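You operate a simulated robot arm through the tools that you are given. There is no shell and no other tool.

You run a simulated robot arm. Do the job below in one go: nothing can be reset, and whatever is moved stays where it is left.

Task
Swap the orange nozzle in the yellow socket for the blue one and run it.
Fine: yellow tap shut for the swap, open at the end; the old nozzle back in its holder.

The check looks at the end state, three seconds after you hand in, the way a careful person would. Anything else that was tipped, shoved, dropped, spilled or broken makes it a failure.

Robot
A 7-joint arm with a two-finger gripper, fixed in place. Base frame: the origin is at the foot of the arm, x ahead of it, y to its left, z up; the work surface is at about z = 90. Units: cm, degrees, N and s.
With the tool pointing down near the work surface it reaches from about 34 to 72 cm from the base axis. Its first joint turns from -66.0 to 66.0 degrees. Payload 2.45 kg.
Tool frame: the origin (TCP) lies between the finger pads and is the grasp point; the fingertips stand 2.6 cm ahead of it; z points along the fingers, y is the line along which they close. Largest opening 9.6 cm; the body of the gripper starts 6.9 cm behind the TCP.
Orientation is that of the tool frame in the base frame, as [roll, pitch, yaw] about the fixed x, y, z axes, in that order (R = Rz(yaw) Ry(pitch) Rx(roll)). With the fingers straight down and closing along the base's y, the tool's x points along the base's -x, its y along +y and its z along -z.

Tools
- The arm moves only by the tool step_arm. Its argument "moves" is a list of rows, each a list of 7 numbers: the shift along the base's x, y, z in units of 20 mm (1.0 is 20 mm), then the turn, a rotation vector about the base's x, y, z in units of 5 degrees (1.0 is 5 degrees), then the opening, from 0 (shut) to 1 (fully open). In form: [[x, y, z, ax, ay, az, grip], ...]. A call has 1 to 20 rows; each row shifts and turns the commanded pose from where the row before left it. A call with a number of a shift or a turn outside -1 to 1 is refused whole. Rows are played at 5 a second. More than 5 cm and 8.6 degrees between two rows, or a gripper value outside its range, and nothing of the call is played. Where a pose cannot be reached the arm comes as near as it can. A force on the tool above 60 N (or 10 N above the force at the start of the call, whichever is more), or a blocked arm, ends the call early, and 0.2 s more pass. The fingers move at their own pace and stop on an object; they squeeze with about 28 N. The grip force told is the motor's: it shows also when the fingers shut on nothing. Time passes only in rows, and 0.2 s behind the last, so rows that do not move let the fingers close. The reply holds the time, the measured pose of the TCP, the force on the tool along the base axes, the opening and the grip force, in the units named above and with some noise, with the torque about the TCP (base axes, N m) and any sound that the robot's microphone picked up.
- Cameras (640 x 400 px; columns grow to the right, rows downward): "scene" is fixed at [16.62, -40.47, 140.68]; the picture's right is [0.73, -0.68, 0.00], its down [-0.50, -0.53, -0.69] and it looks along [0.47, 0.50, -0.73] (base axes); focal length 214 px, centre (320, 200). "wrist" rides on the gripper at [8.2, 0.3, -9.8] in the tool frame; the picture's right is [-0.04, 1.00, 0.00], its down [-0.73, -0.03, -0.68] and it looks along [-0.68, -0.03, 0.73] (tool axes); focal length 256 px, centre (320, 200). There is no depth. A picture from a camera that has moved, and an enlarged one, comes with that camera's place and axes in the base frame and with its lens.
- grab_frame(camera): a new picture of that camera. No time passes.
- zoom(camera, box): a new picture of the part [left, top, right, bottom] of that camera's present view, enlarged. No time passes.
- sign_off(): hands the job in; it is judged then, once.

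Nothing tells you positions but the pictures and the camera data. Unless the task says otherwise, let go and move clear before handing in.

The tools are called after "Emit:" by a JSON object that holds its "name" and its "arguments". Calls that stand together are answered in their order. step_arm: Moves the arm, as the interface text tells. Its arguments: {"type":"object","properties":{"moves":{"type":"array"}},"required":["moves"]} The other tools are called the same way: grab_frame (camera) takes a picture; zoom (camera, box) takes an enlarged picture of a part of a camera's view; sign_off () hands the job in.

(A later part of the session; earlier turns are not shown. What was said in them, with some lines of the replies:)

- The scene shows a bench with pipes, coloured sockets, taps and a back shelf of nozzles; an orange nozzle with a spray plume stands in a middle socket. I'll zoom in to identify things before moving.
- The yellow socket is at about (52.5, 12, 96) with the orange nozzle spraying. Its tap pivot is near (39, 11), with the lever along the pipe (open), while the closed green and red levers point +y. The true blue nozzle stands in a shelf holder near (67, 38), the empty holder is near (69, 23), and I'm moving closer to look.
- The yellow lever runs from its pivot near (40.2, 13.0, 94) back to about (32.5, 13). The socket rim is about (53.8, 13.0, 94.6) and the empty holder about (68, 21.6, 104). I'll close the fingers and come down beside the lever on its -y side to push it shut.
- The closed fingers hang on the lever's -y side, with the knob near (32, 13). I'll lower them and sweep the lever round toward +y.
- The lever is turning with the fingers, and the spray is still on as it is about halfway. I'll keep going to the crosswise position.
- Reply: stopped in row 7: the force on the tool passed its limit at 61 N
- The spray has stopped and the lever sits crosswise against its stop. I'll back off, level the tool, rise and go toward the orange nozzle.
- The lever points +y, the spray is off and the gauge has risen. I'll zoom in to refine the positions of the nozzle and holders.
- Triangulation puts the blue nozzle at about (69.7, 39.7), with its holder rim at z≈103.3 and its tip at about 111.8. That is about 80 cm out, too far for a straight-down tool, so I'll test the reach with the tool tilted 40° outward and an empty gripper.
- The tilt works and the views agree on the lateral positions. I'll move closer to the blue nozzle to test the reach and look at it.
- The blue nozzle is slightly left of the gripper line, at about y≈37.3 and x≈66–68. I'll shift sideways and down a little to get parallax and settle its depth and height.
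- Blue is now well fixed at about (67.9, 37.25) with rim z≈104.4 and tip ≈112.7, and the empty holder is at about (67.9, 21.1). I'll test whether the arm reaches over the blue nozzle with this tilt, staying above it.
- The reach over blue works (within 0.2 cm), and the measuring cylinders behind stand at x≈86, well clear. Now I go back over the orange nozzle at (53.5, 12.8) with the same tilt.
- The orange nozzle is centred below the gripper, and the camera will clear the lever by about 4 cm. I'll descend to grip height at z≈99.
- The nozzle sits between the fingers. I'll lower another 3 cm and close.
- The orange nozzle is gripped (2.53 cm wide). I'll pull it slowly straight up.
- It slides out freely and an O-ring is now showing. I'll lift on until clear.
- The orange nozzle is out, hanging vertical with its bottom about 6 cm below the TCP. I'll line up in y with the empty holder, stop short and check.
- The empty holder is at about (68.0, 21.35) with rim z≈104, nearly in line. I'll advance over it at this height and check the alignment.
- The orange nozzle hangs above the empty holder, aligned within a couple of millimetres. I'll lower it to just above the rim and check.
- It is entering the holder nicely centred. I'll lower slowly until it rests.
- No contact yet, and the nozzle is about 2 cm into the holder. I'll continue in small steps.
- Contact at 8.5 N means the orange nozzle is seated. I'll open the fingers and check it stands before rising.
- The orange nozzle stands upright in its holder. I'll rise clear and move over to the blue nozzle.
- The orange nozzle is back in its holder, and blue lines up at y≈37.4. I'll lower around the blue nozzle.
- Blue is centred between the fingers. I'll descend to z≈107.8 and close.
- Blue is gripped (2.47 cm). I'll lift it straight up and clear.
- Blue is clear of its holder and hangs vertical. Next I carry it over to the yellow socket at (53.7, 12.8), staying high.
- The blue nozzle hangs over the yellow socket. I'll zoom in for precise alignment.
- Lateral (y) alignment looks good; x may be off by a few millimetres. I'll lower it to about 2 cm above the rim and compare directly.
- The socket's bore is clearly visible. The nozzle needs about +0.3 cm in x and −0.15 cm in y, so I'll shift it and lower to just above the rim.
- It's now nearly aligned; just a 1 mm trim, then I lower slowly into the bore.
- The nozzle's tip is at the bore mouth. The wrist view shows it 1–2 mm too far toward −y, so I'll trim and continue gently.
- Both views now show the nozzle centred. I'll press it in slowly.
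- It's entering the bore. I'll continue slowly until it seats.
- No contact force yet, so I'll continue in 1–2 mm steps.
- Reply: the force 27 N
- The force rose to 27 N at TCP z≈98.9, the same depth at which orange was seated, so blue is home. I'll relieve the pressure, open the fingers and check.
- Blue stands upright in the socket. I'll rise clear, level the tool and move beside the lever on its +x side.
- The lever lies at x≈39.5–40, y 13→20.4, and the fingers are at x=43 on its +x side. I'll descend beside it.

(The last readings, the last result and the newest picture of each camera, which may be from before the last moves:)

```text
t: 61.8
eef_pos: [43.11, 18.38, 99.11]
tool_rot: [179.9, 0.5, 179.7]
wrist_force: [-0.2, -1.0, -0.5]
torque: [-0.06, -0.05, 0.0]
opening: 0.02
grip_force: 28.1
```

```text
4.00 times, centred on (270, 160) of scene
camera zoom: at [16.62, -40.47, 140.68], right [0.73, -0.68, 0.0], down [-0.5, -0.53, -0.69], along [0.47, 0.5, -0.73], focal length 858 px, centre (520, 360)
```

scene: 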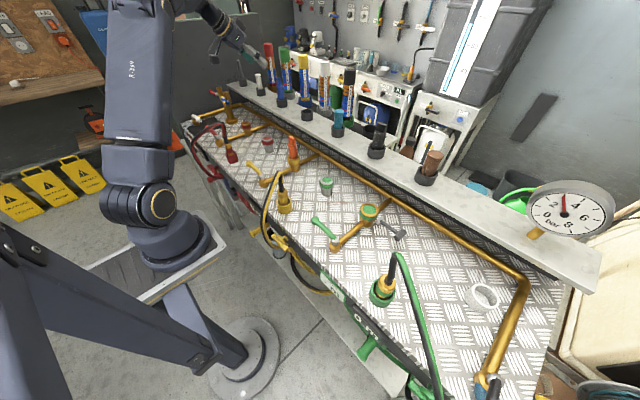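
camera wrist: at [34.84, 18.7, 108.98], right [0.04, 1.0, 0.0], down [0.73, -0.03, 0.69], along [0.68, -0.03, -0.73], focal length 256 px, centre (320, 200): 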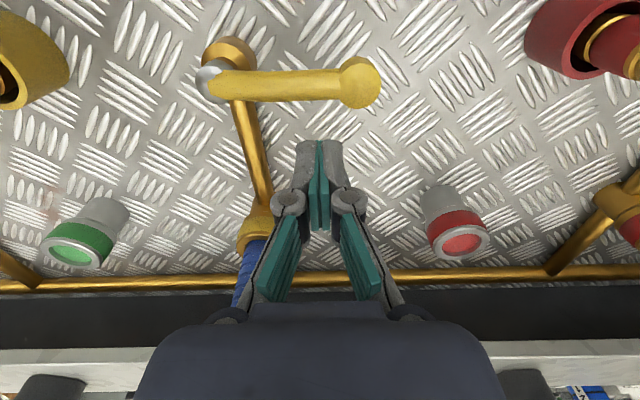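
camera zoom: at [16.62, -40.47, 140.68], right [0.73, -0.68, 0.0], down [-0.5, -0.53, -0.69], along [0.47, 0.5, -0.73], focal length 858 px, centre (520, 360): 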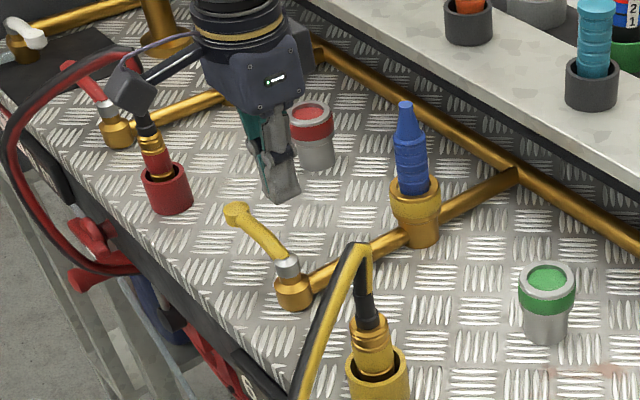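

I'm positioned correctly. I'll lower to lever height and sweep the lever back toward −x, in line with the pipe, to open the tap.

Emit:
{"name": "step_arm", "arguments": {"moves": [[0, 0, -1, 0, 0, 0, 0], [0, 0, -1, 0, 0, 0, 0], [-0.35, 0.025, 0, 0, 0, 0, 0], [-0.35, 0.025, 0, 0, 0, 0, 0], [-0.37, 0.06, 0, 0, 0, 0, 0], [-0.37, 0.06, 0, 0, 0, 0, 0], [-0.375, -0.035, 0, 0, 0, 0, 0], [-0.375, -0.035, 0, 0, 0, 0, 0], [-0.35, -0.13, 0, 0, 0, 0, 0], [-0.35, -0.13, 0, 0, 0, 0, 0]]}}

Emit:
{"name": "grab_frame", "arguments": {"camera": "wrist"}}

Emit:
{"name": "zoom", "arguments": {"camera": "scene", "box": [200, 70, 320, 210]}}

```text
t: 64.0
eef_pos: [37.34, 18.17, 95.23]
tool_rot: [179.9, 0.5, 179.7]
wrist_force: [0.6, 0.0, -0.4]
torque: [0.0, 0.04, 0.0]
opening: 0.0
grip_force: 28.2
```

```text
taken
camera wrist: at [28.99, 18.43, 105.08], right [0.04, 1.0, 0.0], down [0.73, -0.03, 0.69], along [0.68, -0.03, -0.73], focal length 256 px, centre (320, 200)
```

wrist: 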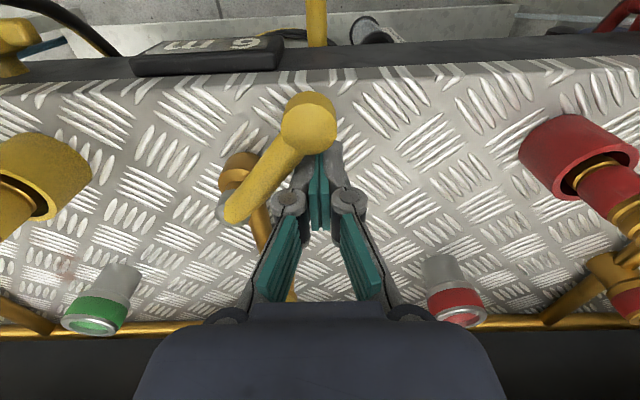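

```text
2.86 times, centred on (260, 140) of scene
camera zoom: at [16.62, -40.47, 140.68], right [0.73, -0.68, 0.0], down [-0.5, -0.53, -0.69], along [0.47, 0.5, -0.73], focal length 613 px, centre (491, 371)
```

zoom: 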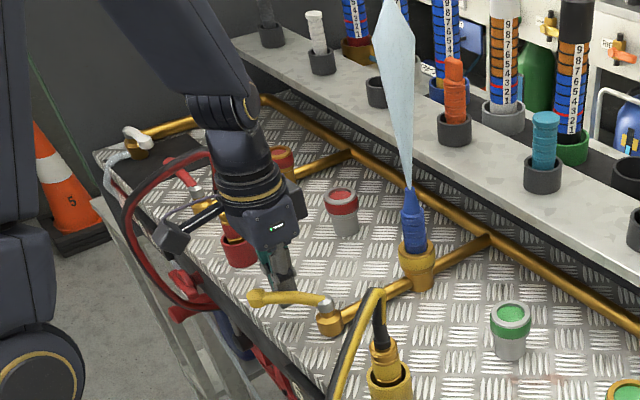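

The lever is about halfway and the blue nozzle already sprays upward with no leak visible. I'll continue to fully open.

Emit:
{"name": "step_arm", "arguments": {"moves": [[-0.305, -0.217, 0, 0, 0, 0, 0], [-0.305, -0.217, 0, 0, 0, 0, 0], [-0.24, -0.29, 0, 0, 0, 0, 0], [-0.24, -0.29, 0, 0, 0, 0, 0], [-0.16, -0.34, 0, 0, 0, 0, 0], [-0.16, -0.32, 0, 0, 0, 0, 0]]}}

Emit:
{"name": "grab_frame", "arguments": {"camera": "wrist"}}

Emit:
{"name": "zoom", "arguments": {"camera": "scene", "box": [200, 70, 320, 210]}}

```text
t: 65.4
eef_pos: [34.74, 15.21, 95.32]
tool_rot: [179.5, 0.9, 180.0]
wrist_force: [8.1, 25.8, -2.0]
torque: [-0.02, 0.0, 0.13]
opening: 0.0
grip_force: 28.3
```

```text
taken
camera wrist: at [26.35, 15.35, 105.09], right [0.04, 1.0, 0.01], down [0.72, -0.04, 0.69], along [0.69, -0.02, -0.72], focal length 256 px, centre (320, 200)
```

wrist: 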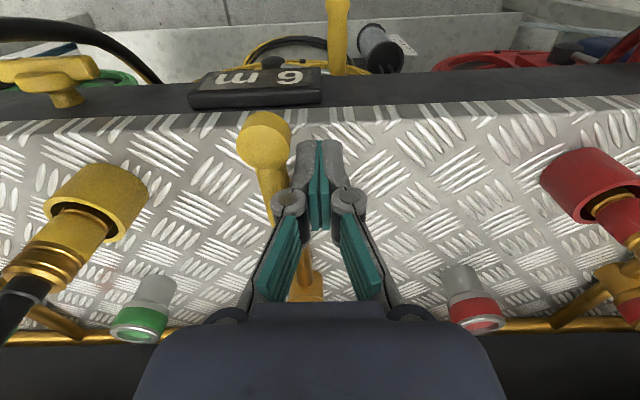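

```text
2.86 times, centred on (260, 140) of scene
camera zoom: at [16.65, -40.39, 140.7], right [0.73, -0.68, 0.0], down [-0.5, -0.53, -0.69], along [0.47, 0.5, -0.73], focal length 613 px, centre (491, 371)
```

zoom: 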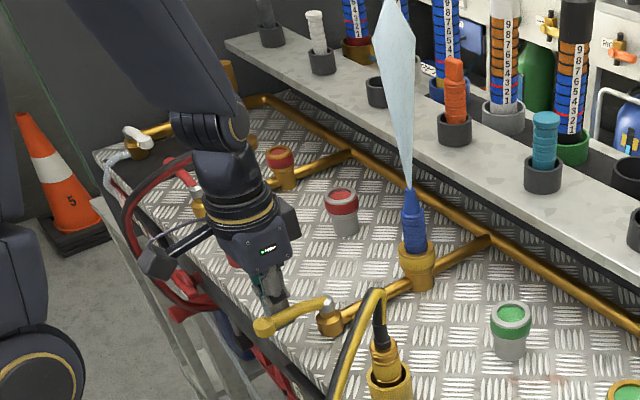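

The lever is back along the pipe (knob at about (32, 12.8), as at the start) and against its stop. I'll back off, rise clear and inspect everything.

Emit:
{"name": "step_arm", "arguments": {"moves": [[0, 0.5, 0, 0, 0, 0, 0], [0, 0.5, 0, 0, 0, 0, 0], [0, 0, 1, 0, 0, 0, 0], [0, 0, 1, 0, 0, 0, 0], [0, 0, 1, 0, 0, 0, 0], [0, 0, 1, 0, 0, 0, 0], [0, 0, 1, 0, 0, 0, 0], [0, 0, 1, 0, 0, 0, 0], [0, 0, 1, 0, 0, 0, 0], [0, 0, 1, 0, 0, 0, 0], [0, 0, 1, 0, 0, 0, 0], [0.2, 0.3, 1, 0, 0, 0, 0], [0.2, 0.3, 1, 0, 0, 0, 0], [0.2, 0.3, 1, 0, 0, 0, 0], [0, 0.3, 1, 0, 0, 0, 0]]}}

Emit:
{"name": "grab_frame", "arguments": {"camera": "wrist"}}

Emit:
{"name": "grab_frame", "arguments": {"camera": "scene"}}

Emit:
{"name": "zoom", "arguments": {"camera": "scene", "box": [230, 60, 350, 200]}}

Emit:
{"name": "zoom", "arguments": {"camera": "scene", "box": [270, 120, 320, 180]}}

```text
t: 68.6
eef_pos: [35.69, 19.31, 121.53]
tool_rot: [180.0, 0.4, 179.8]
wrist_force: [-0.3, 0.1, 0.8]
torque: [-0.02, 0.0, -0.02]
opening: 0.0
grip_force: 27.5
```

```text
taken
camera wrist: at [27.43, 19.54, 131.36], right [0.04, 1.0, 0.0], down [0.73, -0.03, 0.68], along [0.68, -0.03, -0.73], focal length 256 px, centre (320, 200)
```

wrist: 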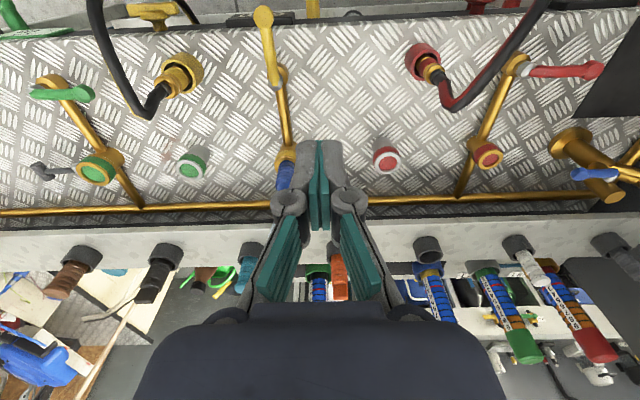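

```text
taken
```

scene: 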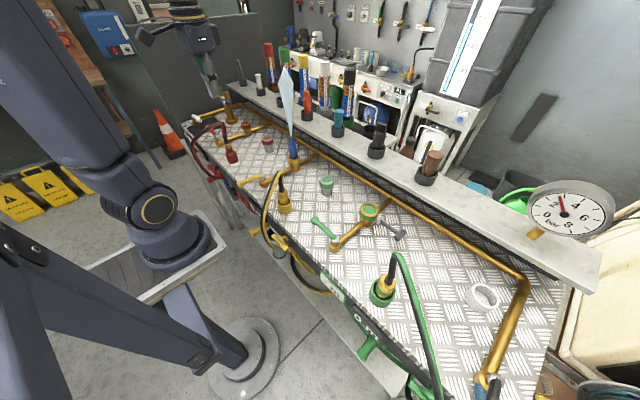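

```text
2.86 times, centred on (290, 130) of scene
camera zoom: at [16.62, -40.47, 140.68], right [0.73, -0.68, 0.0], down [-0.5, -0.53, -0.69], along [0.47, 0.5, -0.73], focal length 613 px, centre (406, 400)
```

zoom: 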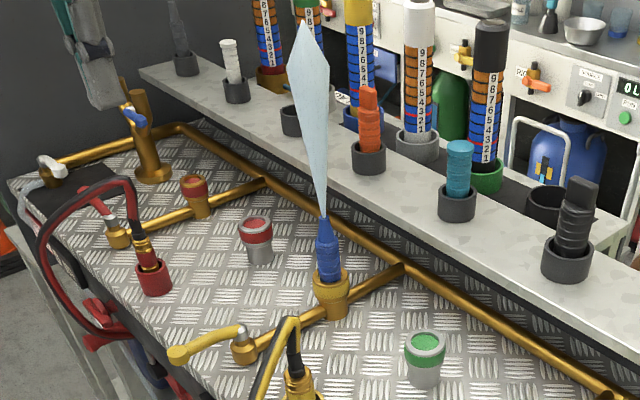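

```text
6.67 times, centred on (295, 150) of scene
camera zoom: at [16.62, -40.47, 140.68], right [0.73, -0.68, 0.0], down [-0.5, -0.53, -0.69], along [0.47, 0.5, -0.73], focal length 1430 px, centre (487, 533)
```

zoom: 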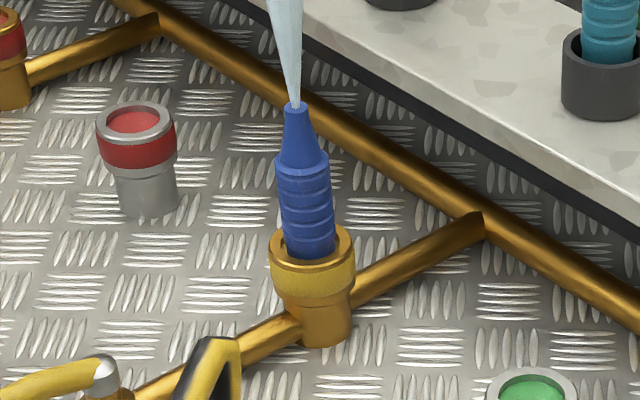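

The blue nozzle stands in the yellow socket and sprays steadily. The yellow lever is open, the orange nozzle is back in its holder, and nothing else has moved. The arm is clear, so I'm handing in.

Emit:
{"name": "sign_off", "arguments": {}}

```text
The job is handed in.
```

The swap is done and handed in. The blue nozzle is in the yellow socket and spraying, and I saw no leaks.

- **Tap:** I shut the yellow tap before taking the orange nozzle out. I opened it fully again once the blue one was seated.
- **Old nozzle:** the orange nozzle is standing in the shelf holder that was empty at the start, which I took to be its own.
- **Choice of blue:** there was also a light blue-green nozzle on the shelf. I took "the blue one" to mean the darker, plain blue nozzle.
- **Rest of the bench:** in the last pictures nothing else had been tipped, moved or spilled. The gripper is empty and the arm is clear of the spray.

While shutting the tap, the lever hit its stop and one push briefly passed the 60 N force limit. The tap opened normally afterwards.
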